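You operate a simulated robot arm through the tools that you are given. There is no shell and no other tool. Be economical: measure what you need, move in short steps, check, and stop when the job is done.

You run a simulated robot arm. Do the job below in one go: nothing can be reset, and whatever is moved stays where it is left.

TASK
Put the yellow block on the long beige table top away on the top of the breadboard. Take the green block on the long beige table top and put it away on the low shelf of the optics bench. Fetch the copper tile from the blue-legged table top and set it on top of the grey block. Fetch the sand jar that says "L62" from the blue-legged table top and stand it on the top of the dry box. Take the blue holder on the left end of the blue-legged table and put it away on the low shelf of the blue lab bench. Take the white holder and put it on top of the red block. Open the wide drawer of the low rack. The order is free. Set down upright: green block, sand jar.

The check looks at the end state, three seconds after you hand in, the way a careful person would. Anything else that was tipped, shoved, dropped, spilled or broken makes it a failure.

THE ROBOT
A 7-joint arm with a vacuum gripper on a trunk, on a base that drives. Base frame: it is fixed to the floor where the robot stands at the start and does not move with it; the origin is under the middle of the robot, x ahead of it, y to its left, z up. Readings come in m, degrees, newtons and seconds.
Its first joint turns from -149.0 to 149.0 degrees. Places, roughly: blue holder [0.5, 2, 0.75]; copper tile (4x4x2 cm) [0.9, 0.8, 0.8]; green block [0.75, 0, 0.75]; grey block [1, 1, 0.75]; low shelf of the blue lab bench [-1, -0.1, 0.4]; low shelf of the optics bench [-1.1, 1.2, 0.3]; red block [1, 1.75, 0.75]; sand jar [1, 1.25, 0.75]; top of the breadboard [-1.3, 4.7, 0.8]; top of the dry box [0.9, 2.6, 1.3]; white holder [0.75, 2, 0.75]; wide drawer of the low rack [-1.9, 3.1, 0.6]; yellow block [0.5, 0, 0.75]. Payload 1.06 kg.
Tool frame: the origin (TCP) lies in the middle of the cups' lips, and z points out of the cups. The gripper has 1 cup of 0.024 m across, covering 0.024 by 0.024 m (tool x, y); the bellows give 0.008 m. With the vacuum on, a cup seals on a smooth face that it is pressed against (1 to 4 N); it does not hold porous or soft things. The pull reaches 23 N.
Orientation is that of the tool frame in the base frame, as [roll, pitch, yaw] about the fixed x, y, z axes, in that order (R = Rz(yaw) Ry(pitch) Rx(roll)). With the cups facing straight down, the tool's x points along the base's -x, its y along +y and its z along -z.

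THE INTERFACE
- The arm moves only by the tool play_rows. Its argument "plan" is a list of rows, each a list of 6 numbers: the shift along the tool's x, y, z in cm, then the turn, a rotation vector about the tool's x, y, z in rad. In form: [[x, y, z, ax, ay, az], ...]. A call has 1 to 10 rows; each row is the pose to reach, as a shift and turn from the pose commanded when the call began, along the tool's axes at that moment. "suction" is the vacuum: 1 switches it on, 0 off, set as the call begins (left out, the last holds). Each row takes 0.2 s and may step no farther than 0.05 m and 8.6 degrees from the row before; otherwise, or with a gripper value out of range, the whole call is refused. Where a pose cannot be reached the arm comes as near as it can. A force on the tool above 40 N (or 10 N above the force at the start of the call, whichever is more), or a blocked arm, ends the call early, and 0.2 s more pass. The pull builds up within a second once a cup has sealed. Time passes only in rows, and 0.2 s behind the last, so rows that repeat a pose give it time. The reply holds the time, the measured pose of the TCP, the force on the tool along the base axes and the pull of the vacuum, in the units named above and with some noise, with the torque about the TCP (base axes, N m) and any sound that the robot's microphone picked up.
- Cameras (640 x 400 px; columns grow to the right, rows downward): "scene" is now at [0.0052, 0.1835, 1.4882]; the picture's right is [-0.02, -1.00, 0.00], its down [-0.93, 0.02, -0.36] and it looks along [0.36, -0.01, -0.93] (base axes); focal length 214 px, centre (320, 200). "wrist" rides on the gripper at [0.078, 0.019, -0.096] in the tool frame; the picture's right is [-0.24, 0.97, 0.00], its down [-0.71, -0.17, -0.69] and it looks along [-0.67, -0.16, 0.73] (tool axes); focal length 243 px, centre (320, 200). There is no depth. A picture from a camera that has moved, and an enlarged one, comes with that camera's place and axes in the base frame and with its lens. The place of the scene camera against the robot may be out by one fixed shift of up to 0.018 m in any direction.
- snapshot(camera): a new picture of that camera. No time passes.
- slide_trunk(by): slides the trunk up (or, below 0, down) by that many m; the arm and the scene camera ride with it, the base frame stays. It gives what a move gives, with no picture.
- drive_base(legs): drives the robot by 1 to 6 legs, each [ahead, turn to the left] in m and degrees, along the robot's own axes; the way and the turn of a leg run together, so that a leg with both is an arc; at most 1.5 m and 180 degrees a leg. The arm and the cameras ride along, it lands a little off, and it stops where it bumps. It gives what a move gives.
- pan_tilt(pan, tilt): turns the head with the scene camera to pan (to the left, within 155 degrees either way) and tilt (down, from -29 to 69), counted from straight ahead of the robot. It gives what a move gives.
- enlarge(camera, box): a new picture of the part [left, top, right, bottom] of that camera's present view, enlarged. No time passes.
- job_done(): hands the job in; it is judged then, once.

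Work in short steps. Places have to be worked out from the pictures, the camera data and where the tool is seen: move nearer, look again, correct. Check each grasp and each placing, and mend what went wrong. You have 196 turns and 166 pictures in all, those below and enlarged ones among them. Switch the vacuum off and draw the arm clear of the work before you hand the job in, unless the task says otherwise; then end with one line.

The tools are called after "Request:" as a command line: name --pt "numbers of a row" for each row, then --argument value for the rest, lists and objects as JSON in quotes. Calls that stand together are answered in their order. play_rows: Moves the arm, as the interface text tells. Its arguments: {"type":"object","properties":{"plan":{"type":"array","items":{"type":"array","items":{"type":"number"}}},"suction":{"type":"number"}},"required":["plan"]} The other tools are called the same way: slide_trunk (by) slides the trunk up or down; drive_base (legs) drives the base; pan_tilt (pan, tilt) turns the head that bears the scene camera; snapshot (camera) takes a picture; enlarge (camera, box) takes an enlarged picture of a part of a camera's view; job_done () hands the job in.

At the start:

```text
t: 0.0
position: [0.5176, 0.4822, 1.0203]
tool_rot: [-180.0, -0.1, -179.9]
ft_force: [0.2, -0.5, 0.0]
moment: [0.01, 0.02, -0.02]
pull: 0.1
trunk travel left (down, up): [-0.575, 0.135]
robot x, y, heading: [0.002, 0.004, -0.1]
head pan, tilt: [-1.2, 68.8]
```

scene: 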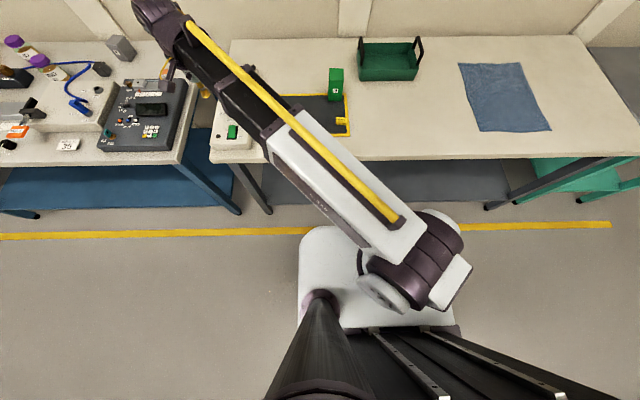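
wrist: 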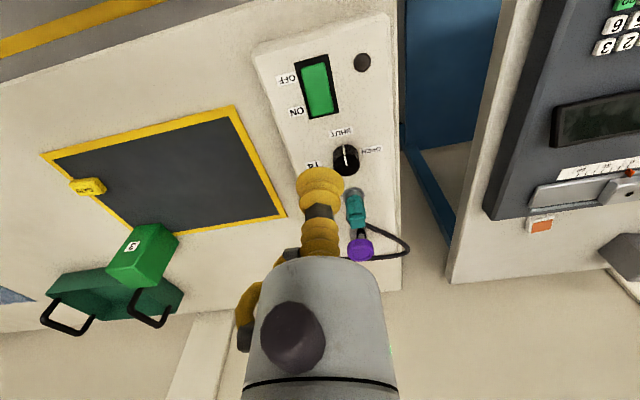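

I start by looking around: the head turns ahead with a moderate tilt to survey the tables.

Request:
pan_tilt --pan 50 --tilt 35

Request:
snapshot --camera "scene"

Request:
pan_tilt --pan 130 --tilt 25

Request:
snapshot --camera "scene"

Request:
pan_tilt --pan -150 --tilt 30

Request:
snapshot --camera "scene"

```text
t: 1.2
position: [0.5186, 0.4821, 1.0212]
tool_rot: [180.0, 0.0, -180.0]
ft_force: [0.3, 1.2, -0.4]
moment: [0.03, 0.0, -0.01]
pull: 0.1
trunk travel left (down, up): [-0.575, 0.135]
robot x, y, heading: [0.0009, 0.0025, -0.1]
head pan, tilt: [50.0, 35.0]
```

```text
163 pictures are left
camera scene: at [0.006, 0.2521, 1.5318], right [0.77, -0.64, 0.0], down [-0.37, -0.44, -0.82], along [0.53, 0.63, -0.57], focal length 214 px, centre (320, 200)
```

scene: 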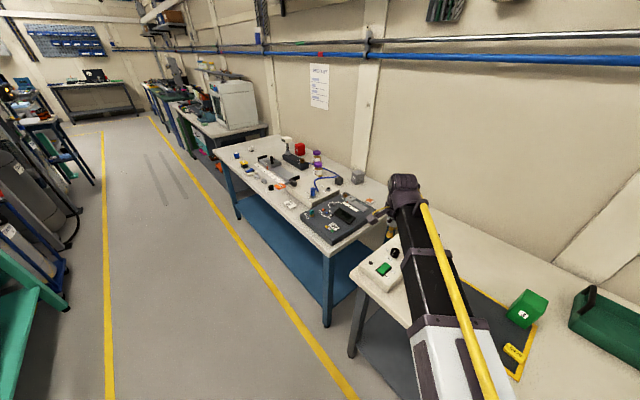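

```text
t: 2.7
position: [0.5197, 0.4826, 1.021]
tool_rot: [179.9, 0.0, -180.0]
ft_force: [0.1, -0.1, -0.2]
moment: [-0.01, -0.03, -0.02]
pull: 0.1
trunk travel left (down, up): [-0.575, 0.135]
robot x, y, heading: [-0.0055, -0.001, 0.2]
head pan, tilt: [130.0, 25.0]
```

```text
162 pictures are left
camera scene: at [-0.1099, 0.2553, 1.5476], right [0.77, 0.64, 0.0], down [0.27, -0.32, -0.91], along [-0.58, 0.69, -0.42], focal length 214 px, centre (320, 200)
```

scene: 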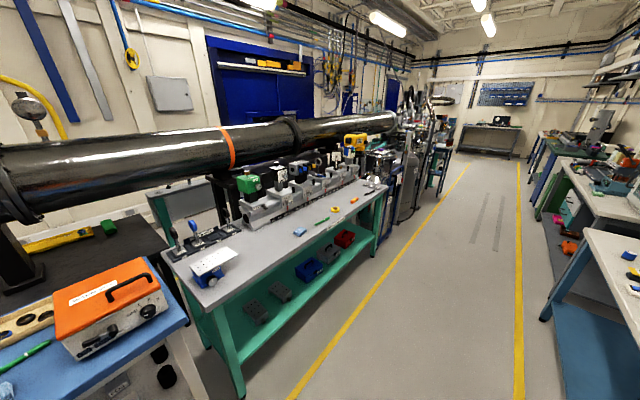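

```text
t: 6.6
position: [0.518, 0.4814, 1.0218]
tool_rot: [-180.0, 0.1, -179.9]
ft_force: [0.4, 0.2, -1.0]
moment: [0.0, 0.0, -0.01]
pull: 0.0
trunk travel left (down, up): [-0.575, 0.135]
robot x, y, heading: [-0.0003, 0.0017, -0.0]
head pan, tilt: [-150.0, 30.0]
```

```text
161 pictures are left
camera scene: at [-0.129, 0.1395, 1.5396], right [-0.5, 0.87, 0.0], down [0.43, 0.25, -0.87], along [-0.75, -0.43, -0.5], focal length 214 px, centre (320, 200)
```

scene: 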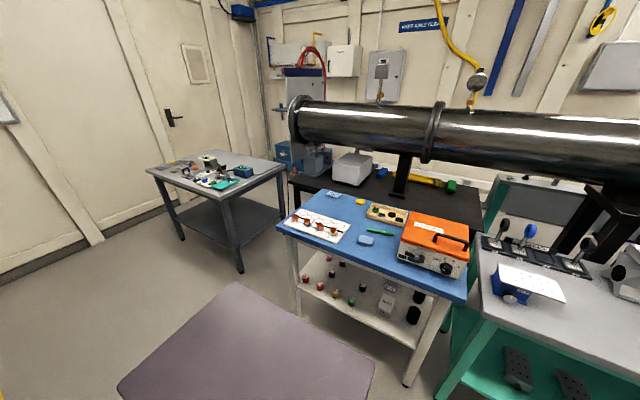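

Survey is good. Now a closer look at the beige table in front.

Request:
pan_tilt --pan 0 --tilt 55

Request:
enlarge --camera "scene" --box '[220, 60, 460, 210]'

Request:
snapshot --camera "scene"

```text
t: 8.9
position: [0.5187, 0.4821, 1.0201]
tool_rot: [180.0, 0.1, -180.0]
ft_force: [-0.5, -0.3, 0.3]
moment: [0.01, -0.05, -0.03]
pull: 0.0
trunk travel left (down, up): [-0.575, 0.135]
robot x, y, heading: [0.003, 0.0014, -0.0]
head pan, tilt: [0.0, 55.0]
```

```text
2.67 times, centred on (340, 135) of scene
camera zoom: at [0.0214, 0.1847, 1.5036], right [0.0, -1.0, 0.0], down [-0.82, 0.0, -0.57], along [0.57, 0.0, -0.82], focal length 572 px, centre (267, 373)
```

zoom: 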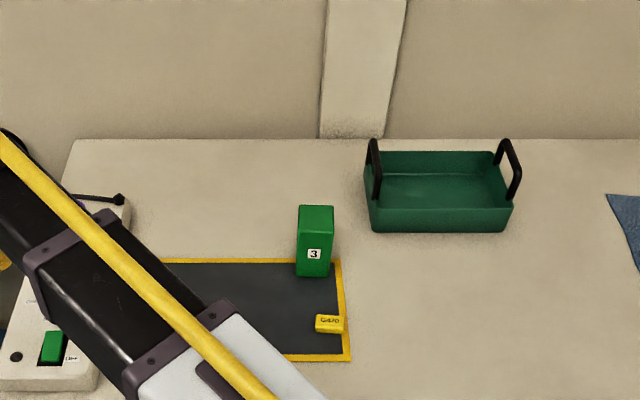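

```text
159 pictures are left
camera scene: at [0.0214, 0.1847, 1.5036], right [0.0, -1.0, 0.0], down [-0.82, 0.0, -0.57], along [0.57, 0.0, -0.82], focal length 214 px, centre (320, 200)
```

scene: 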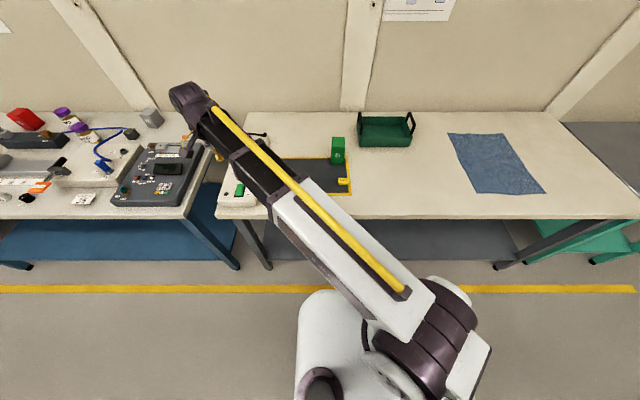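

The yellow block triangulates to about (0.60, 0.085, 0.815), and the green block is close behind it. I move the tool toward the green block at the present height and look with the wrist camera.

Request:
play_rows --pt "-2 -4.2 0 0 0 0" --pt "-4 -8.4 0 0 0 0" --pt "-6 -12.6 0 0 0 0" --pt "-8 -16.8 0 0 0 0" --pt "-10 -21 0 0 0 0" --pt "-12 -25.2 0 0 0 0" --pt "-14 -29.4 0 0 0 0" --pt "-16 -33.6 0 0 0 0" --pt "-18 -38 0 0 0 0"

Request:
snapshot --camera "wrist"

Request:
enlarge --camera "scene" --box '[220, 60, 460, 210]'

```text
t: 10.9
position: [0.6977, 0.1031, 1.022]
tool_rot: [180.0, 0.1, 180.0]
ft_force: [0.0, 0.3, -0.6]
moment: [0.01, -0.01, 0.01]
pull: 0.1
trunk travel left (down, up): [-0.575, 0.135]
robot x, y, heading: [-0.0033, -0.0005, 0.1]
head pan, tilt: [0.0, 55.0]
```

```text
158 pictures are left
camera wrist: at [0.6182, 0.1213, 1.117], right [0.24, 0.97, 0.0], down [0.71, -0.17, 0.68], along [0.67, -0.16, -0.73], focal length 243 px, centre (320, 200)
```

wrist: 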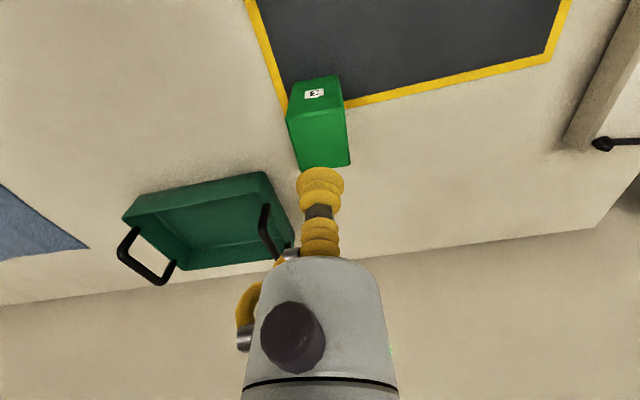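

```text
2.67 times, centred on (340, 135) of scene
camera zoom: at [0.0215, 0.1847, 1.5036], right [0.0, -1.0, 0.0], down [-0.82, 0.0, -0.57], along [0.57, 0.0, -0.82], focal length 572 px, centre (267, 373)
```

zoom: 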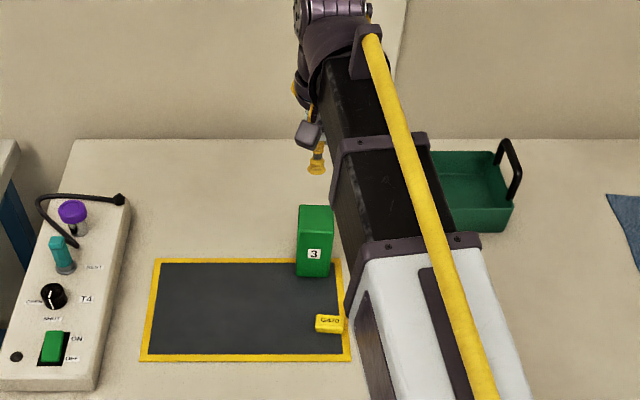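

The lines from both cameras meet at the green block's top centre, about (0.725, 0.098, 0.924). I move over it and down to z ≈ 0.95, then look.

Request:
play_rows --pt "-2.7 -0.4 0 0 0 0" --pt "-2.7 -0.4 3.5 0 0 0" --pt "-2.7 -0.4 7 0 0 0" --pt "-2.7 -0.4 7 0 0 0"

Request:
snapshot --camera "wrist"

```text
t: 11.9
position: [0.7246, 0.0964, 0.9505]
tool_rot: [180.0, 0.0, 179.9]
ft_force: [-0.3, 0.9, -0.4]
moment: [0.01, 0.02, 0.04]
pull: 0.1
trunk travel left (down, up): [-0.575, 0.135]
robot x, y, heading: [-0.0035, 0.0004, 0.1]
head pan, tilt: [0.0, 55.0]
```

```text
156 pictures are left
camera wrist: at [0.6447, 0.1161, 1.0462], right [0.23, 0.97, 0.0], down [0.71, -0.17, 0.69], along [0.67, -0.16, -0.73], focal length 243 px, centre (320, 200)
```

wrist: 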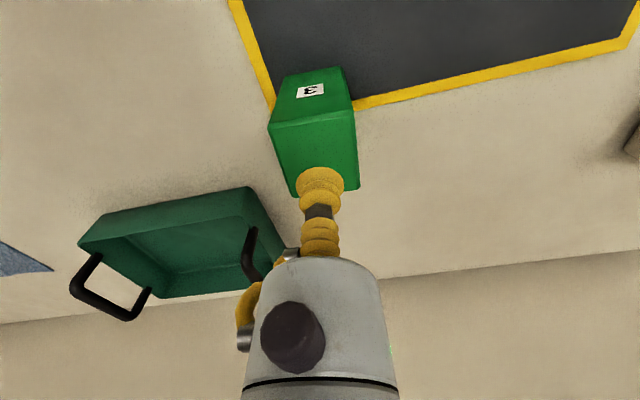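

The contact point projects to about the centre of the top face. I turn the vacuum on and press down gently.

Request:
play_rows --pt "0 -0.3 1.5 0 0 0" --pt "0 -0.3 2.3 0 0 0" --pt "0 -0.3 2.8 0 0 0" --pt "0 -0.3 3.0 0 0 0" --pt "0 -0.3 3.0 0 0 0" --pt "0 -0.3 3.0 0 0 0" --pt "0 -0.3 3.0 0 0 0" --suction 1

```text
t: 13.5
position: [0.7241, 0.0954, 0.9195]
tool_rot: [-179.9, 0.0, -180.0]
ft_force: [-0.7, 0.6, -0.3]
moment: [0.02, -0.01, 0.01]
pull: 0.0
trunk travel left (down, up): [-0.575, 0.135]
robot x, y, heading: [0.0015, 0.0013, -0.0]
head pan, tilt: [0.0, 55.0]
```

No contact yet at 0.9195; I keep going down in small steps.

Request:
play_rows --pt "0 0 0.3 0 0 0" --pt "0 0 0.6 0 0 0" --pt "0 0 0.8 0 0 0" --pt "0 0 0.8 0 0 0"

Request:
enlarge --camera "wrist" --box '[220, 60, 420, 260]'

```text
t: 14.5
position: [0.725, 0.0942, 0.9119]
tool_rot: [-180.0, 0.1, 180.0]
ft_force: [0.8, -0.9, 0.3]
moment: [-0.01, -0.01, 0.02]
pull: 0.1
trunk travel left (down, up): [-0.575, 0.135]
robot x, y, heading: [0.0005, -0.001, -0.0]
head pan, tilt: [0.0, 55.0]
```

```text
2.00 times, centred on (320, 160) of wrist
camera zoom: at [0.6454, 0.1139, 1.0085], right [0.24, 0.97, 0.0], down [0.71, -0.17, 0.69], along [0.67, -0.16, -0.73], focal length 485 px, centre (320, 280)
```

zoom: 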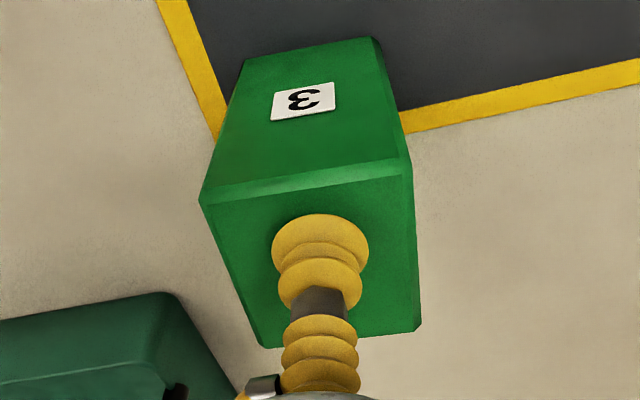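

Still above the face, and slightly toward its front edge. I shift 0.8 cm forward and continue down.

Request:
play_rows --pt "-0.8 -0.2 0 0 0 0" --pt "-0.8 -0.2 0.4 0 0 0" --pt "-0.8 -0.2 0.7 0 0 0" --pt "-0.8 -0.2 1.0 0 0 0" --pt "-0.8 -0.2 1.0 0 0 0" --pt "-0.8 -0.2 1.0 0 0 0"

```text
t: 15.9
position: [0.7319, 0.0935, 0.9047]
tool_rot: [179.9, 0.0, 180.0]
ft_force: [-3.4, 0.6, 7.4]
moment: [-0.03, 0.05, 0.0]
pull: 23.2
trunk travel left (down, up): [-0.575, 0.135]
robot x, y, heading: [0.0015, -0.0009, -0.1]
head pan, tilt: [0.0, 55.0]
```

Sealed with 23 N of pull. I lift straight up and check.

Request:
play_rows --pt "0 0 -1 0 0 0" --pt "0 0 -3 0 0 0" --pt "0 0 -6 0 0 0" --pt "0 0 -10 0 0 0" --pt "0 0 -14 0 0 0" --pt "0 0 -18 0 0 0" --pt "0 0 -18 0 0 0"

Request:
snapshot --camera "wrist"

Request:
pan_tilt --pan 110 --tilt 45

Request:
snapshot --camera "scene"

```text
t: 17.5
position: [0.7332, 0.0925, 1.082]
tool_rot: [-180.0, 0.0, 180.0]
ft_force: [-0.4, 0.2, -2.2]
moment: [0.0, 0.04, 0.0]
pull: 23.1
trunk travel left (down, up): [-0.575, 0.135]
robot x, y, heading: [0.0014, -0.0013, 0.1]
head pan, tilt: [0.0, 55.0]
```

```text
154 pictures are left
camera wrist: at [0.6543, 0.1113, 1.1788], right [0.24, 0.97, 0.0], down [0.71, -0.17, 0.68], along [0.67, -0.16, -0.73], focal length 243 px, centre (320, 200)
```

wrist: 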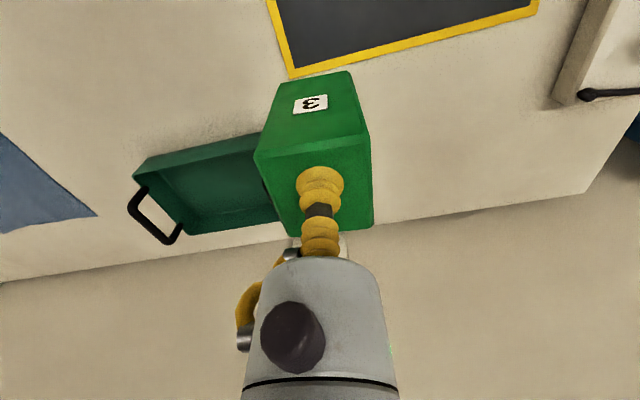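

```text
t: 19.4
position: [0.7334, 0.0917, 1.0822]
tool_rot: [180.0, 0.0, -179.9]
ft_force: [0.6, 0.0, -4.2]
moment: [-0.01, 0.01, -0.02]
pull: 22.9
trunk travel left (down, up): [-0.575, 0.135]
robot x, y, heading: [0.0007, -0.0018, -0.2]
head pan, tilt: [110.0, 45.0]
```

```text
153 pictures are left
camera scene: at [-0.0782, 0.261, 1.517], right [0.94, 0.34, 0.0], down [0.24, -0.66, -0.71], along [-0.24, 0.66, -0.71], focal length 214 px, centre (320, 200)
```

scene: 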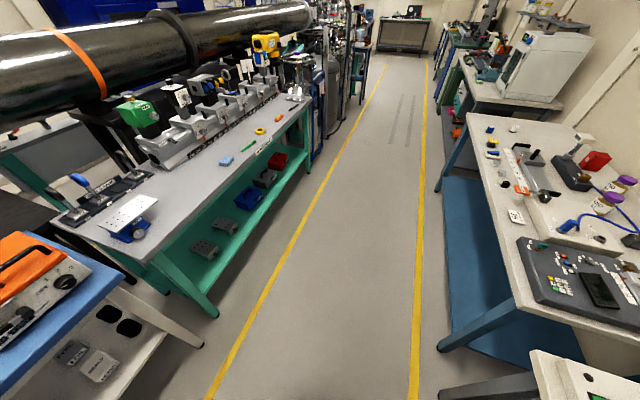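

The block is held. I raise the trunk for clearance, turn left along the aisle and drive up beside the optics bench.

Request:
slide_trunk --by 0.13

Request:
drive_base --legs '[[0, 90], [0.9, 0]]'

Request:
pan_tilt --pan 90 --tilt 45

Request:
snapshot --camera "scene"

Request:
snapshot --camera "wrist"

```text
t: 21.0
position: [0.7336, 0.0926, 1.2109]
tool_rot: [180.0, 0.0, -180.0]
ft_force: [0.4, 0.1, -2.7]
moment: [-0.01, 0.03, 0.03]
pull: 23.5
trunk travel left (down, up): [-0.705, 0.005]
robot x, y, heading: [0.0019, -0.0011, 0.1]
head pan, tilt: [110.0, 45.0]
```

```text
t: 29.5
position: [-0.0713, 1.6256, 1.2131]
tool_rot: [-180.0, 0.0, -90.9]
ft_force: [0.3, -0.4, -3.6]
moment: [-0.01, 0.0, -0.04]
pull: 23.1
trunk travel left (down, up): [-0.705, 0.005]
robot x, y, heading: [0.0108, 0.8911, 89.3]
head pan, tilt: [110.0, 45.0]
```

```text
t: 30.3
position: [-0.0714, 1.626, 1.2117]
tool_rot: [180.0, -0.1, -90.9]
ft_force: [0.4, 0.1, -2.2]
moment: [-0.04, 0.0, 0.01]
pull: 22.7
trunk travel left (down, up): [-0.705, 0.005]
robot x, y, heading: [0.012, 0.8855, 89.2]
head pan, tilt: [90.0, 45.0]
```

```text
152 pictures are left
camera scene: at [-0.2477, 0.8646, 1.647], right [0.01, 1.0, 0.0], down [0.71, -0.01, -0.71], along [-0.71, 0.01, -0.71], focal length 214 px, centre (320, 200)
```

scene: 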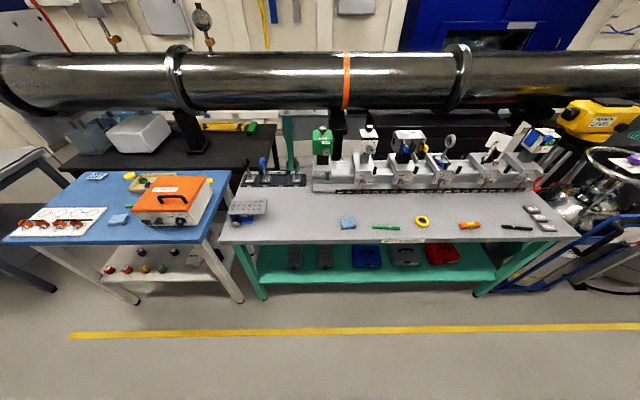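

```text
151 pictures are left
camera wrist: at [-0.0921, 1.5476, 1.3084], right [-0.97, 0.25, 0.0], down [0.18, 0.71, 0.69], along [0.17, 0.66, -0.73], focal length 243 px, centre (320, 200)
```

wrist: 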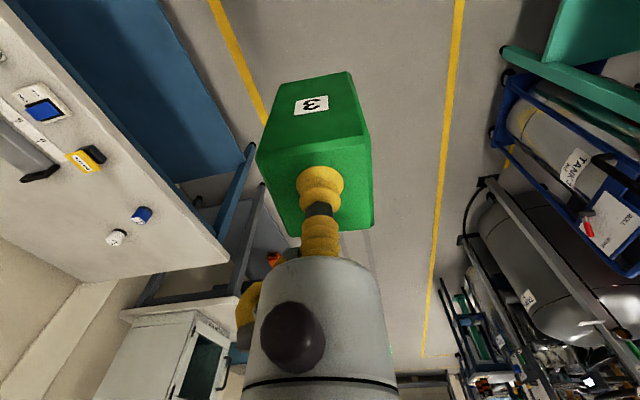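

I zoom in on the optics bench's low shelf to find a free spot.

Request:
enlarge --camera "scene" --box '[220, 200, 540, 300]'

```text
2.00 times, centred on (380, 250) of scene
camera zoom: at [-0.2477, 0.8646, 1.647], right [0.01, 1.0, 0.0], down [0.71, -0.01, -0.71], along [-0.71, 0.01, -0.71], focal length 429 px, centre (200, 100)
```

zoom: 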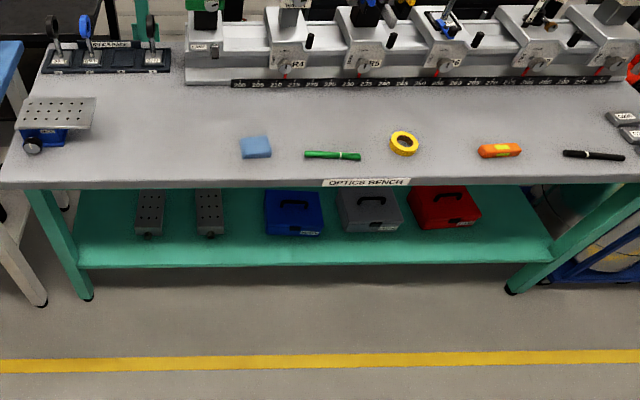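

The widest free spot on the shelf is right of the red box, near y ≈ 1.9. I drive alongside it, retract and centre the arm, and lower the trunk in the aisle before turning.

Request:
drive_base --legs '[[1.02, 0.5]]'

Request:
play_rows --pt "3.5 -3 0 0 0 0" --pt "7 -6 0 0 0 0" --pt "10.5 -9 0 0 0 0" --pt "13 -9 0 0 0 0" --pt "13 -9 0 0 0 0"

Request:
slide_trunk --by -0.7

Request:
pan_tilt --pan 0 --tilt 35

Request:
snapshot --camera "scene"

```text
t: 35.6
position: [-0.0519, 2.646, 1.2124]
tool_rot: [179.9, 0.0, -91.0]
ft_force: [-1.0, 0.0, -3.3]
moment: [-0.04, 0.02, -0.05]
pull: 23.0
trunk travel left (down, up): [-0.705, 0.005]
robot x, y, heading: [0.0273, 1.9085, 88.7]
head pan, tilt: [90.0, 45.0]
```

```text
t: 36.8
position: [0.0374, 2.5158, 1.2123]
tool_rot: [180.0, 0.1, -90.9]
ft_force: [0.3, 0.8, -4.4]
moment: [-0.05, -0.01, 0.02]
pull: 22.9
trunk travel left (down, up): [-0.705, 0.005]
robot x, y, heading: [0.0285, 1.9126, 89.0]
head pan, tilt: [90.0, 45.0]
```

```text
refused: -0.7 is not a number from -0.4 to 0.4
```

```text
t: 38.5
position: [0.0367, 2.5154, 1.2141]
tool_rot: [-179.9, 0.0, -91.0]
ft_force: [-0.3, 0.5, -3.0]
moment: [0.03, 0.0, 0.0]
pull: 22.6
trunk travel left (down, up): [-0.705, 0.005]
robot x, y, heading: [0.0309, 1.9109, 89.0]
head pan, tilt: [0.0, 35.0]
```

```text
149 pictures are left
camera scene: at [-0.1479, 1.9716, 1.6618], right [1.0, -0.02, 0.0], down [-0.01, -0.57, -0.82], along [0.01, 0.82, -0.57], focal length 214 px, centre (320, 200)
```

scene: 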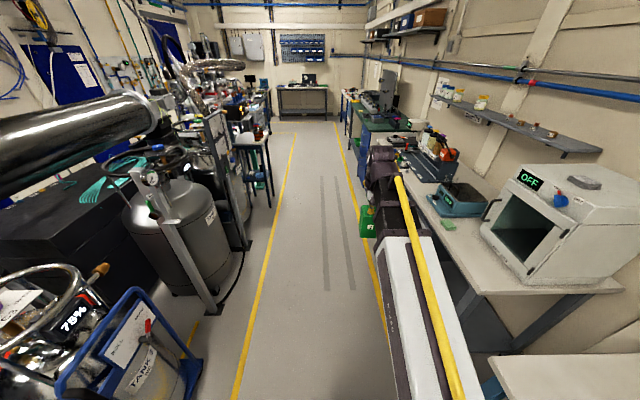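

The aisle is clear; I lower the trunk in two slides.

Request:
slide_trunk --by -0.4

Request:
slide_trunk --by -0.3

Request:
drive_base --legs '[[0, 90.5]]'

Request:
snapshot --camera "wrist"

Request:
snapshot --camera "scene"

```text
t: 42.3
position: [0.0369, 2.516, 0.8131]
tool_rot: [-179.9, -0.1, -90.9]
ft_force: [-0.3, 0.8, -3.4]
moment: [-0.03, 0.0, 0.01]
pull: 23.0
trunk travel left (down, up): [-0.305, 0.405]
robot x, y, heading: [0.0241, 1.9102, 88.8]
head pan, tilt: [0.0, 35.0]
```

```text
t: 45.3
position: [0.0375, 2.5161, 0.5126]
tool_rot: [-180.0, -0.1, -91.0]
ft_force: [0.2, 0.1, -2.5]
moment: [-0.04, -0.03, 0.0]
pull: 23.0
trunk travel left (down, up): [-0.005, 0.705]
robot x, y, heading: [0.0286, 1.9106, 88.9]
head pan, tilt: [0.0, 35.0]
```

```text
t: 49.5
position: [-0.5774, 1.9303, 0.5128]
tool_rot: [-180.0, 0.0, -1.9]
ft_force: [0.0, -0.1, -2.1]
moment: [-0.03, -0.02, 0.02]
pull: 23.6
trunk travel left (down, up): [-0.005, 0.705]
robot x, y, heading: [0.0253, 1.9122, 178.1]
head pan, tilt: [0.0, 35.0]
```

```text
148 pictures are left
camera wrist: at [-0.5007, 1.9075, 0.609], right [-0.27, -0.96, 0.0], down [-0.7, 0.19, 0.68], along [-0.66, 0.18, -0.73], focal length 243 px, centre (320, 200)
```

wrist: 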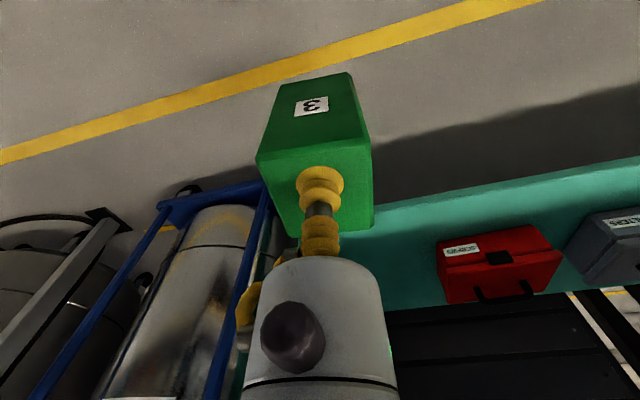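

```text
147 pictures are left
camera scene: at [-0.0273, 1.7567, 0.9618], right [0.03, 1.0, 0.0], down [0.57, -0.02, -0.82], along [-0.82, 0.03, -0.57], focal length 214 px, centre (320, 200)
```

scene: 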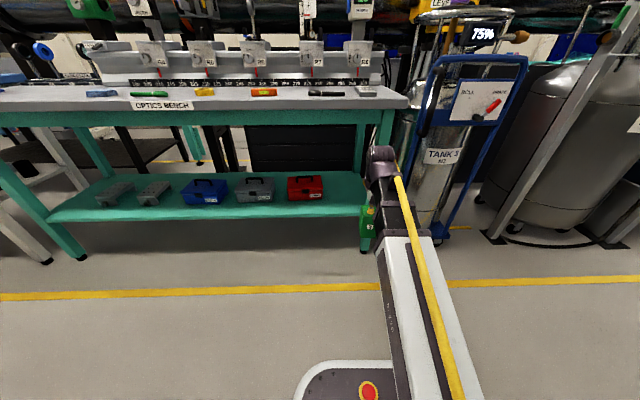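

From low down the shelf is in plain view, the arm fits beneath the bench top, and the gap right of the red box spans y ≈ 1.82–2.0. I drive 0.2 m closer and extend the arm partway in.

Request:
drive_base --legs '[[0.2, 0]]'

Request:
play_rows --pt "-3 1.5 0 0 0 0" --pt "-6 3 0 0 0 0" --pt "-9 3.2 0 0 0 0" --pt "-9 3.2 0 0 0 0"

Request:
snapshot --camera "scene"

Request:
snapshot --camera "wrist"

```text
t: 51.1
position: [-0.7809, 1.9347, 0.5126]
tool_rot: [-180.0, 0.0, -1.9]
ft_force: [-0.8, 0.3, -2.1]
moment: [-0.01, -0.01, 0.0]
pull: 22.8
trunk travel left (down, up): [-0.005, 0.705]
robot x, y, heading: [-0.1777, 1.9182, 178.3]
head pan, tilt: [0.0, 35.0]
```

```text
t: 52.1
position: [-0.8727, 1.9058, 0.5115]
tool_rot: [180.0, 0.1, -1.9]
ft_force: [0.4, 0.0, -2.7]
moment: [-0.02, -0.04, 0.0]
pull: 22.9
trunk travel left (down, up): [-0.005, 0.705]
robot x, y, heading: [-0.1812, 1.9161, 178.2]
head pan, tilt: [0.0, 35.0]
```

```text
146 pictures are left
camera scene: at [-0.2303, 1.7632, 0.9618], right [0.03, 1.0, 0.0], down [0.57, -0.02, -0.82], along [-0.82, 0.03, -0.57], focal length 214 px, centre (320, 200)
```

scene: 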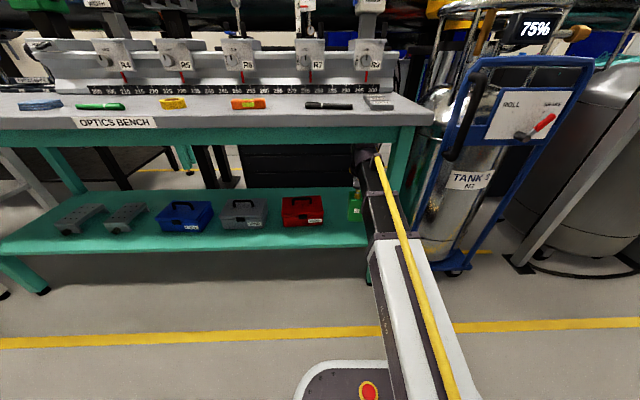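

```text
145 pictures are left
camera wrist: at [-0.7946, 1.8838, 0.6077], right [-0.27, -0.96, 0.0], down [-0.7, 0.19, 0.68], along [-0.66, 0.18, -0.73], focal length 243 px, centre (320, 200)
```

wrist: 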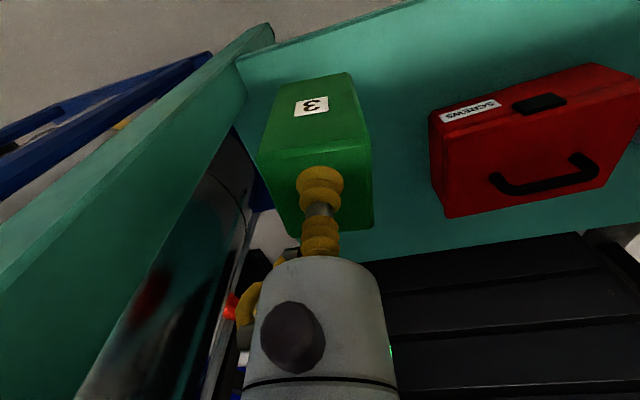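

The gap is clear: leg at y ≈ 1.99, red box at y ≈ 1.78, shelf front edge at x ≈ -0.84. I shift to the gap's middle, go 7 cm deeper and descend part of the way.

Request:
play_rows --pt "-2 1.5 0 0 0 0" --pt "-4.5 2 0 0 0 0" --pt "-7 2 0 0 0 0" --pt "-7 2 1.5 0 0 0" --pt "-7 2 3 0 0 0" --pt "-7 2 3 0 0 0"

Request:
snapshot --camera "wrist"

Request:
enlarge --camera "scene" --box '[240, 120, 440, 270]'

```text
t: 53.5
position: [-0.942, 1.8895, 0.4834]
tool_rot: [-180.0, 0.0, -1.8]
ft_force: [0.2, -0.2, -3.2]
moment: [-0.03, -0.04, -0.02]
pull: 22.9
trunk travel left (down, up): [-0.005, 0.705]
robot x, y, heading: [-0.1778, 1.9182, 178.3]
head pan, tilt: [0.0, 35.0]
```

```text
144 pictures are left
camera wrist: at [-0.8646, 1.867, 0.5785], right [-0.27, -0.96, 0.0], down [-0.7, 0.19, 0.68], along [-0.66, 0.18, -0.73], focal length 243 px, centre (320, 200)
```

wrist: 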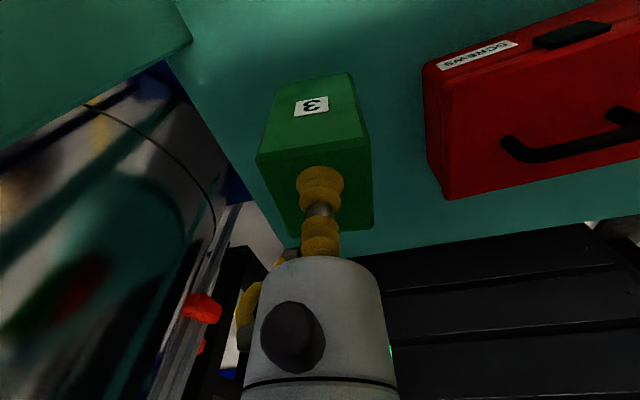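

```text
2.67 times, centred on (340, 195) of scene
camera zoom: at [-0.2303, 1.7632, 0.9618], right [0.03, 1.0, 0.0], down [0.57, -0.02, -0.82], along [-0.82, 0.03, -0.57], focal length 572 px, centre (267, 213)
```

zoom: 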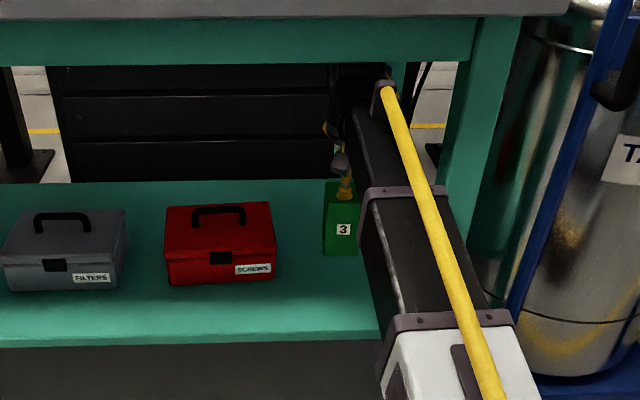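

The block is well over the shelf. I descend in small steps until contact.

Request:
play_rows --pt "0 0 0.7 0 0 0" --pt "0 0 1.4 0 0 0" --pt "0 0 2.0 0 0 0" --pt "0 0 2.0 0 0 0"

Request:
enlarge --camera "scene" --box '[240, 120, 440, 270]'

```text
t: 54.5
position: [-0.9426, 1.8874, 0.4633]
tool_rot: [-179.9, 0.0, -1.8]
ft_force: [-0.4, 0.3, -2.8]
moment: [-0.03, -0.06, -0.01]
pull: 22.6
trunk travel left (down, up): [-0.005, 0.705]
robot x, y, heading: [-0.1758, 1.9136, 178.2]
head pan, tilt: [0.0, 35.0]
```

```text
2.67 times, centred on (340, 195) of scene
camera zoom: at [-0.2303, 1.7632, 0.9618], right [0.03, 1.0, 0.0], down [0.57, -0.02, -0.82], along [-0.82, 0.03, -0.57], focal length 572 px, centre (267, 213)
```

zoom: 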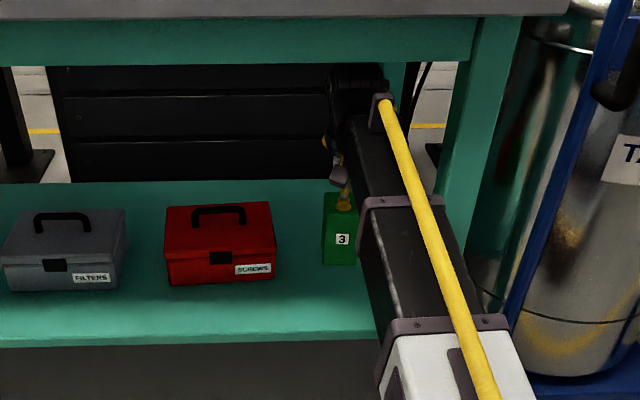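

No contact yet; I continue descending.

Request:
play_rows --pt "0 0 0.8 0 0 0" --pt "0 0 1.6 0 0 0" --pt "0 0 2.4 0 0 0" --pt "0 0 3.0 0 0 0" --pt "0 0 3.0 0 0 0"

Request:
snapshot --camera "wrist"

```text
t: 55.7
position: [-0.9428, 1.8876, 0.4337]
tool_rot: [180.0, 0.1, -1.8]
ft_force: [0.2, 0.9, -2.7]
moment: [-0.04, -0.04, 0.01]
pull: 22.7
trunk travel left (down, up): [-0.005, 0.705]
robot x, y, heading: [-0.1766, 1.9154, 178.1]
head pan, tilt: [0.0, 35.0]
```

```text
141 pictures are left
camera wrist: at [-0.8655, 1.8661, 0.5293], right [-0.27, -0.96, 0.0], down [-0.7, 0.19, 0.68], along [-0.66, 0.18, -0.73], focal length 243 px, centre (320, 200)
```

wrist: 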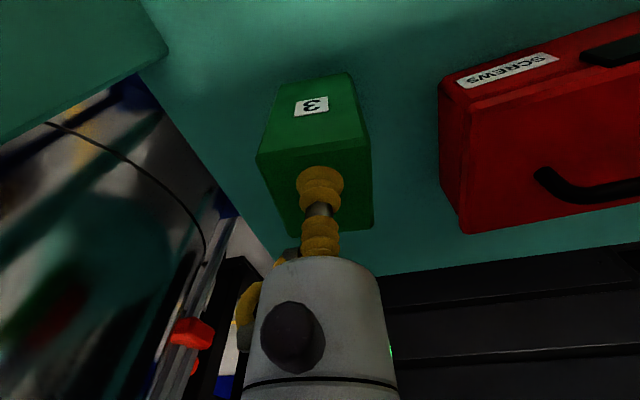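

Still free (weight about 2.7 N unchanged). Continue carefully.

Request:
play_rows --pt "0 0 0.5 0 0 0" --pt "0 0 1.0 0 0 0" --pt "0 0 1.5 0 0 0" --pt "0 0 2.0 0 0 0" --pt "0 0 2.0 0 0 0"

```text
t: 56.9
position: [-0.9429, 1.8879, 0.4134]
tool_rot: [-180.0, 0.0, -1.8]
ft_force: [0.2, -0.5, -3.8]
moment: [-0.03, -0.06, 0.0]
pull: 23.5
trunk travel left (down, up): [-0.005, 0.705]
robot x, y, heading: [-0.1752, 1.9163, 178.2]
head pan, tilt: [0.0, 35.0]
```

Request:
play_rows --pt "0 0 0.5 0 0 0" --pt "0 0 1.0 0 0 0" --pt "0 0 1.5 0 0 0" --pt "0 0 2.0 0 0 0" --pt "0 0 2.0 0 0 0"

Request:
enlarge --camera "scene" --box '[240, 120, 440, 270]'

```text
t: 58.1
position: [-0.9429, 1.8885, 0.3943]
tool_rot: [180.0, 0.1, -1.8]
ft_force: [4.8, -0.4, 19.3]
moment: [0.04, 0.1, 0.04]
pull: 23.3
trunk travel left (down, up): [-0.005, 0.705]
robot x, y, heading: [-0.174, 1.9206, 178.3]
head pan, tilt: [0.0, 35.0]
```

```text
2.67 times, centred on (340, 195) of scene
camera zoom: at [-0.2288, 1.7632, 0.9621], right [0.03, 1.0, 0.0], down [0.57, -0.02, -0.82], along [-0.82, 0.03, -0.57], focal length 572 px, centre (267, 213)
```

zoom: 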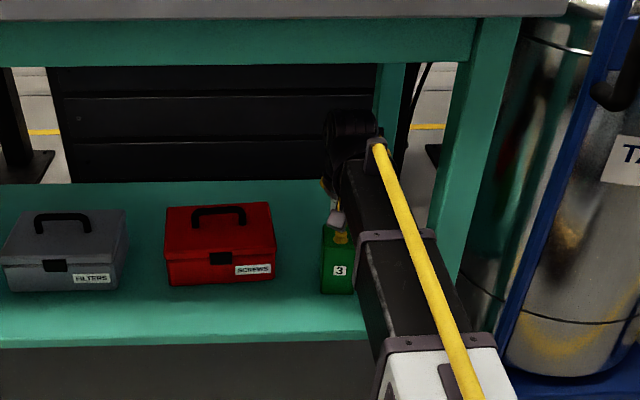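

Contact made (19 N), the block standing on the shelf. I ease up slightly, release, wait, then lift away.

Request:
play_rows --pt "0 0 -0.4 0 0 0" --pt "0 0 -0.4 0 0 0" --pt "0 0 -0.4 0 0 0" --pt "0 0 -0.4 0 0 0" --pt "0 0 -0.4 0 0 0" --pt "0 0 -0.4 0 0 0" --suction 0

Request:
play_rows --pt "0 0 -0.5 0 0 0" --pt "0 0 -1.5 0 0 0" --pt "0 0 -4 0 0 0" --pt "0 0 -8 0 0 0" --pt "0 0 -10 0 0 0"

Request:
snapshot --camera "wrist"

```text
t: 59.5
position: [-0.9419, 1.8882, 0.3977]
tool_rot: [179.9, 0.0, -1.8]
ft_force: [0.3, 1.5, 2.1]
moment: [-0.06, 0.03, 0.0]
pull: 0.1
trunk travel left (down, up): [-0.005, 0.705]
robot x, y, heading: [-0.1765, 1.9196, 178.6]
head pan, tilt: [0.0, 35.0]
```

```text
t: 60.7
position: [-0.9425, 1.8878, 0.4963]
tool_rot: [-180.0, 0.0, -1.8]
ft_force: [-0.2, -0.2, -0.4]
moment: [0.02, -0.02, -0.03]
pull: 0.1
trunk travel left (down, up): [-0.005, 0.705]
robot x, y, heading: [-0.1773, 1.9205, 178.7]
head pan, tilt: [0.0, 35.0]
```

```text
139 pictures are left
camera wrist: at [-0.8653, 1.866, 0.593], right [-0.27, -0.96, 0.0], down [-0.7, 0.19, 0.69], along [-0.66, 0.18, -0.73], focal length 243 px, centre (320, 200)
```

wrist: 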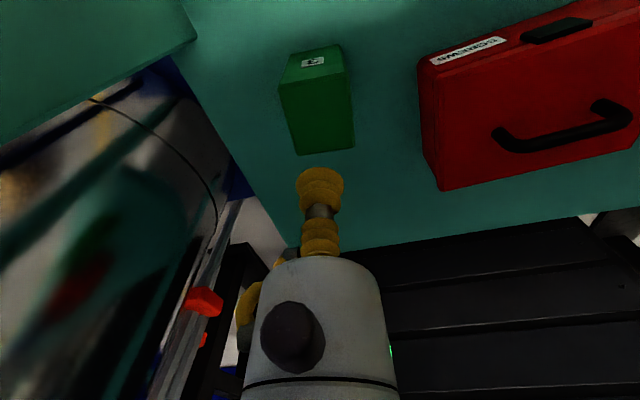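

Green block stands upright on the shelf. I withdraw the arm, back into the aisle, raise the trunk and turn to face the blue-legged table.

Request:
play_rows --pt "4 -1 0 0 0 0" --pt "8 -2 0 0 0 0" --pt "12.5 -2 0 0 0 0" --pt "17 -2 0 0 0 0"

Request:
drive_base --legs '[[-0.2, 0]]'

Request:
slide_trunk --by 0.4

Request:
slide_trunk --by 0.28

Request:
drive_base --legs '[[0, -88], [-0.15, 0], [0, -90]]'

Request:
pan_tilt --pan 0 --tilt 50

Request:
snapshot --camera "scene"

```text
t: 61.7
position: [-0.7687, 1.9032, 0.5028]
tool_rot: [180.0, 0.0, -1.8]
ft_force: [1.0, 0.2, -0.1]
moment: [-0.01, -0.03, -0.03]
pull: 0.1
trunk travel left (down, up): [-0.005, 0.705]
robot x, y, heading: [-0.174, 1.915, 178.4]
head pan, tilt: [0.0, 35.0]
```

```text
t: 63.3
position: [-0.5667, 1.8963, 0.5013]
tool_rot: [180.0, 0.0, -1.7]
ft_force: [1.6, 0.6, -0.6]
moment: [-0.01, -0.02, 0.01]
pull: 0.0
trunk travel left (down, up): [-0.005, 0.705]
robot x, y, heading: [0.0242, 1.9104, 178.0]
head pan, tilt: [0.0, 35.0]
```

```text
t: 67.1
position: [-0.567, 1.8952, 0.9022]
tool_rot: [180.0, 0.0, -1.7]
ft_force: [0.4, 0.0, 0.0]
moment: [-0.03, 0.01, -0.02]
pull: 0.2
trunk travel left (down, up): [-0.405, 0.305]
robot x, y, heading: [0.0269, 1.9121, 178.4]
head pan, tilt: [0.0, 35.0]
```

```text
t: 70.0
position: [-0.5661, 1.896, 1.1798]
tool_rot: [180.0, 0.0, -1.7]
ft_force: [0.2, 0.8, 0.7]
moment: [0.0, -0.03, 0.0]
pull: 0.0
trunk travel left (down, up): [-0.685, 0.025]
robot x, y, heading: [0.0268, 1.911, 178.2]
head pan, tilt: [0.0, 35.0]
```

```text
t: 78.9
position: [0.6183, 1.7954, 1.1819]
tool_rot: [179.9, 0.0, -180.0]
ft_force: [0.2, -0.2, -0.1]
moment: [0.02, 0.01, -0.02]
pull: 0.0
trunk travel left (down, up): [-0.685, 0.025]
robot x, y, heading: [0.0263, 1.7571, -0.1]
head pan, tilt: [0.0, 35.0]
```

```text
t: 79.7
position: [0.6196, 1.7964, 1.1815]
tool_rot: [-180.0, 0.0, -180.0]
ft_force: [-0.8, -0.1, 0.1]
moment: [-0.01, 0.04, -0.03]
pull: 0.2
trunk travel left (down, up): [-0.685, 0.025]
robot x, y, heading: [0.0288, 1.7623, -0.0]
head pan, tilt: [0.0, 50.0]
```

```text
138 pictures are left
camera scene: at [0.0544, 1.9474, 1.6202], right [0.0, -1.0, 0.0], down [-0.77, 0.0, -0.64], along [0.64, 0.0, -0.77], focal length 214 px, centre (320, 200)
```

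scene: 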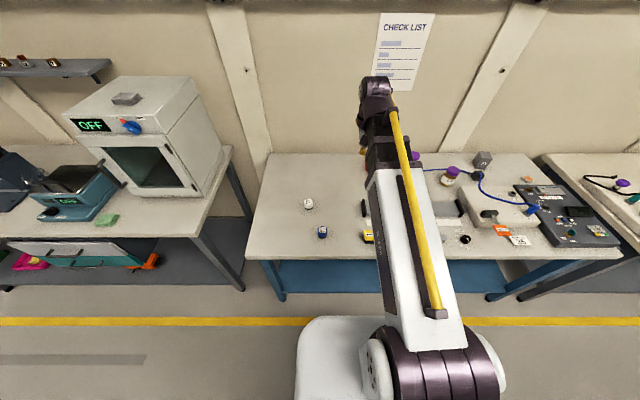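

White and blue holders are in view; the arm hides the red block. I move the tool near the white holder, which also uncovers the rest.

Request:
play_rows --pt "-1 4.5 2 0 0 0" --pt "-2 9 4 0 0 0" --pt "-3 13 6.5 0 0 0" --pt "-4 17 9 0 0 0" --pt "-5 21 11.5 0 0 0" --pt "-5 21 15 0 0 0" --pt "-5 21 18 0 0 0" --pt "-5 21 18 0 0 0"

Request:
snapshot --camera "wrist"

Request:
enlarge --camera "scene" --box '[240, 130, 640, 280]'

```text
refused: row 1 steps farther than a row can; nothing moved
```

```text
137 pictures are left
camera wrist: at [0.5404, 1.8143, 1.2775], right [0.24, 0.97, 0.0], down [0.71, -0.17, 0.69], along [0.67, -0.16, -0.73], focal length 243 px, centre (320, 200)
```

wrist: 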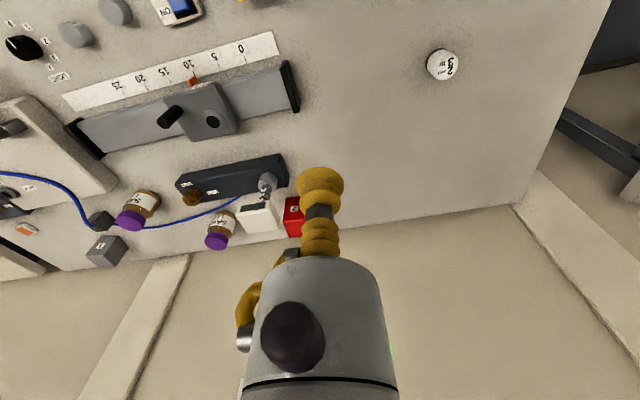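

```text
1.60 times, centred on (440, 205) of scene
camera zoom: at [0.0544, 1.9474, 1.6202], right [0.0, -1.0, 0.0], down [-0.77, 0.0, -0.64], along [0.64, 0.0, -0.77], focal length 343 px, centre (128, 192)
```

zoom: 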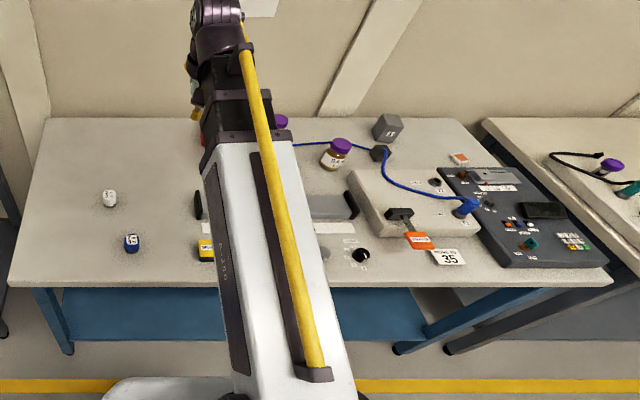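

Steps must stay below 5 cm; I resend the move in smaller ones.

Request:
play_rows --pt "-0.7 3 2 0 0 0" --pt "-1.4 6 4 0 0 0" --pt "-2.1 9 6 0 0 0" --pt "-2.8 12 8 0 0 0" --pt "-3.5 15 10 0 0 0" --pt "-4.2 18 12 0 0 0" --pt "-5 20.5 14 0 0 0" --pt "-5 20.5 17 0 0 0" --pt "-5 20.5 20 0 0 0" --pt "-5 20.5 20 0 0 0"

Request:
snapshot --camera "wrist"

Request:
enlarge --camera "scene" --box '[340, 130, 640, 280]'

```text
t: 81.8
position: [0.6701, 2.0011, 0.9807]
tool_rot: [-180.0, 0.0, 180.0]
ft_force: [-0.7, 0.2, 0.3]
moment: [0.0, 0.0, 0.0]
pull: 0.1
trunk travel left (down, up): [-0.685, 0.025]
robot x, y, heading: [0.0272, 1.7584, -0.0]
head pan, tilt: [0.0, 50.0]
```

```text
135 pictures are left
camera wrist: at [0.5907, 2.0198, 1.0773], right [0.24, 0.97, 0.0], down [0.71, -0.17, 0.69], along [0.67, -0.16, -0.73], focal length 243 px, centre (320, 200)
```

wrist: 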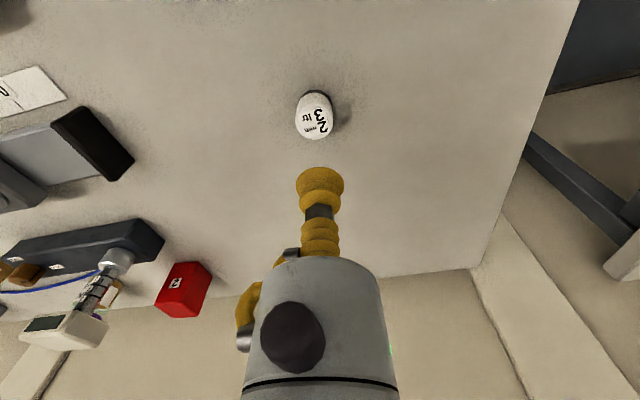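

```text
2.13 times, centred on (490, 205) of scene
camera zoom: at [0.0545, 1.9476, 1.6201], right [0.0, -1.0, 0.0], down [-0.77, 0.0, -0.64], along [0.64, 0.0, -0.77], focal length 458 px, centre (-43, 189)
```

zoom: 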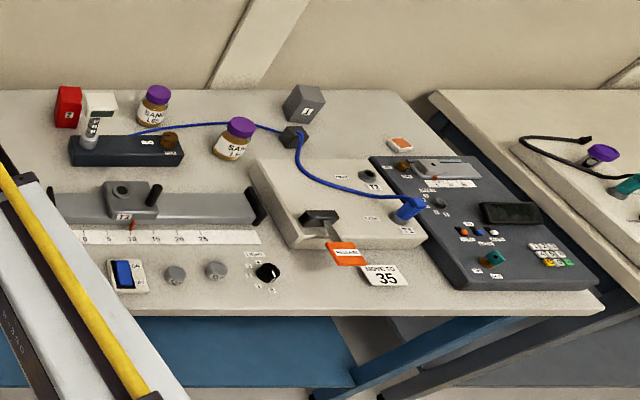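

I zoom on the white holder to see its top.

Request:
enlarge --camera "wrist" --box '[265, 70, 365, 170]'

Request:
enlarge --camera "scene" --box '[280, 180, 350, 250]'

```text
4.00 times, centred on (315, 120) of wrist
camera zoom: at [0.5907, 2.0198, 1.0773], right [0.24, 0.97, 0.0], down [0.71, -0.17, 0.69], along [0.67, -0.16, -0.73], focal length 970 px, centre (340, 520)
```

zoom: 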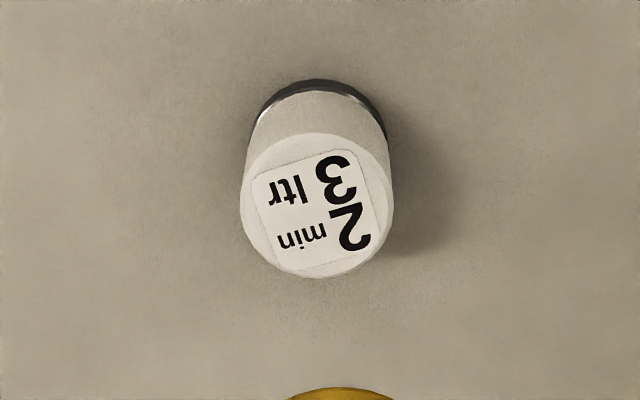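

```text
5.71 times, centred on (315, 215) of scene
camera zoom: at [0.0545, 1.9476, 1.6201], right [0.0, -1.0, 0.0], down [-0.77, 0.0, -0.64], along [0.64, 0.0, -0.77], focal length 1226 px, centre (349, 114)
```

zoom: 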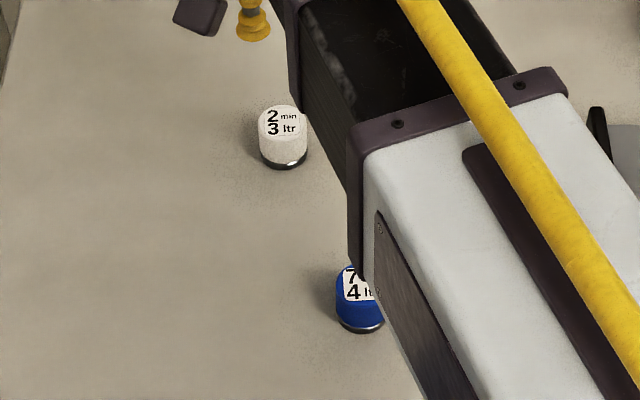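

The white holder's top centre is near (0.706, 1.986, ~0.82). I move above it and look again.

Request:
play_rows --pt "-1.8 -0.8 3 0 0 0" --pt "-3.6 -1.5 6 0 0 0" --pt "-3.6 -1.5 9.5 0 0 0" --pt "-3.6 -1.5 12 0 0 0" --pt "-3.6 -1.5 12 0 0 0" --suction 1

Request:
enlarge --camera "wrist" --box '[220, 100, 420, 250]'

```text
t: 83.0
position: [0.7046, 1.9846, 0.8613]
tool_rot: [180.0, 0.1, 180.0]
ft_force: [0.5, 0.3, -0.2]
moment: [0.02, -0.01, 0.02]
pull: 0.0
trunk travel left (down, up): [-0.685, 0.025]
robot x, y, heading: [0.0292, 1.762, 0.2]
head pan, tilt: [0.0, 50.0]
```

```text
2.67 times, centred on (320, 175) of wrist
camera zoom: at [0.6266, 2.0036, 0.9579], right [0.24, 0.97, 0.0], down [0.71, -0.17, 0.69], along [0.67, -0.16, -0.73], focal length 647 px, centre (320, 267)
```

zoom: 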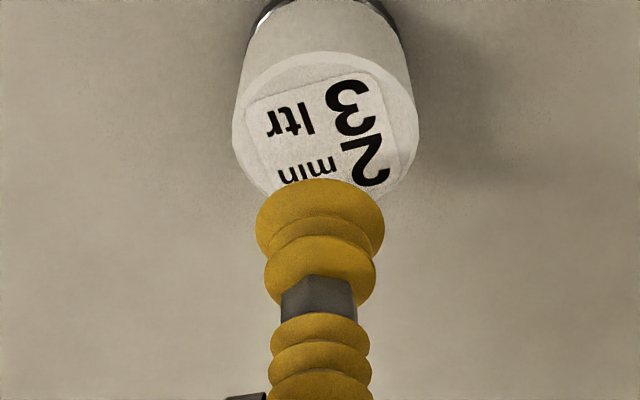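

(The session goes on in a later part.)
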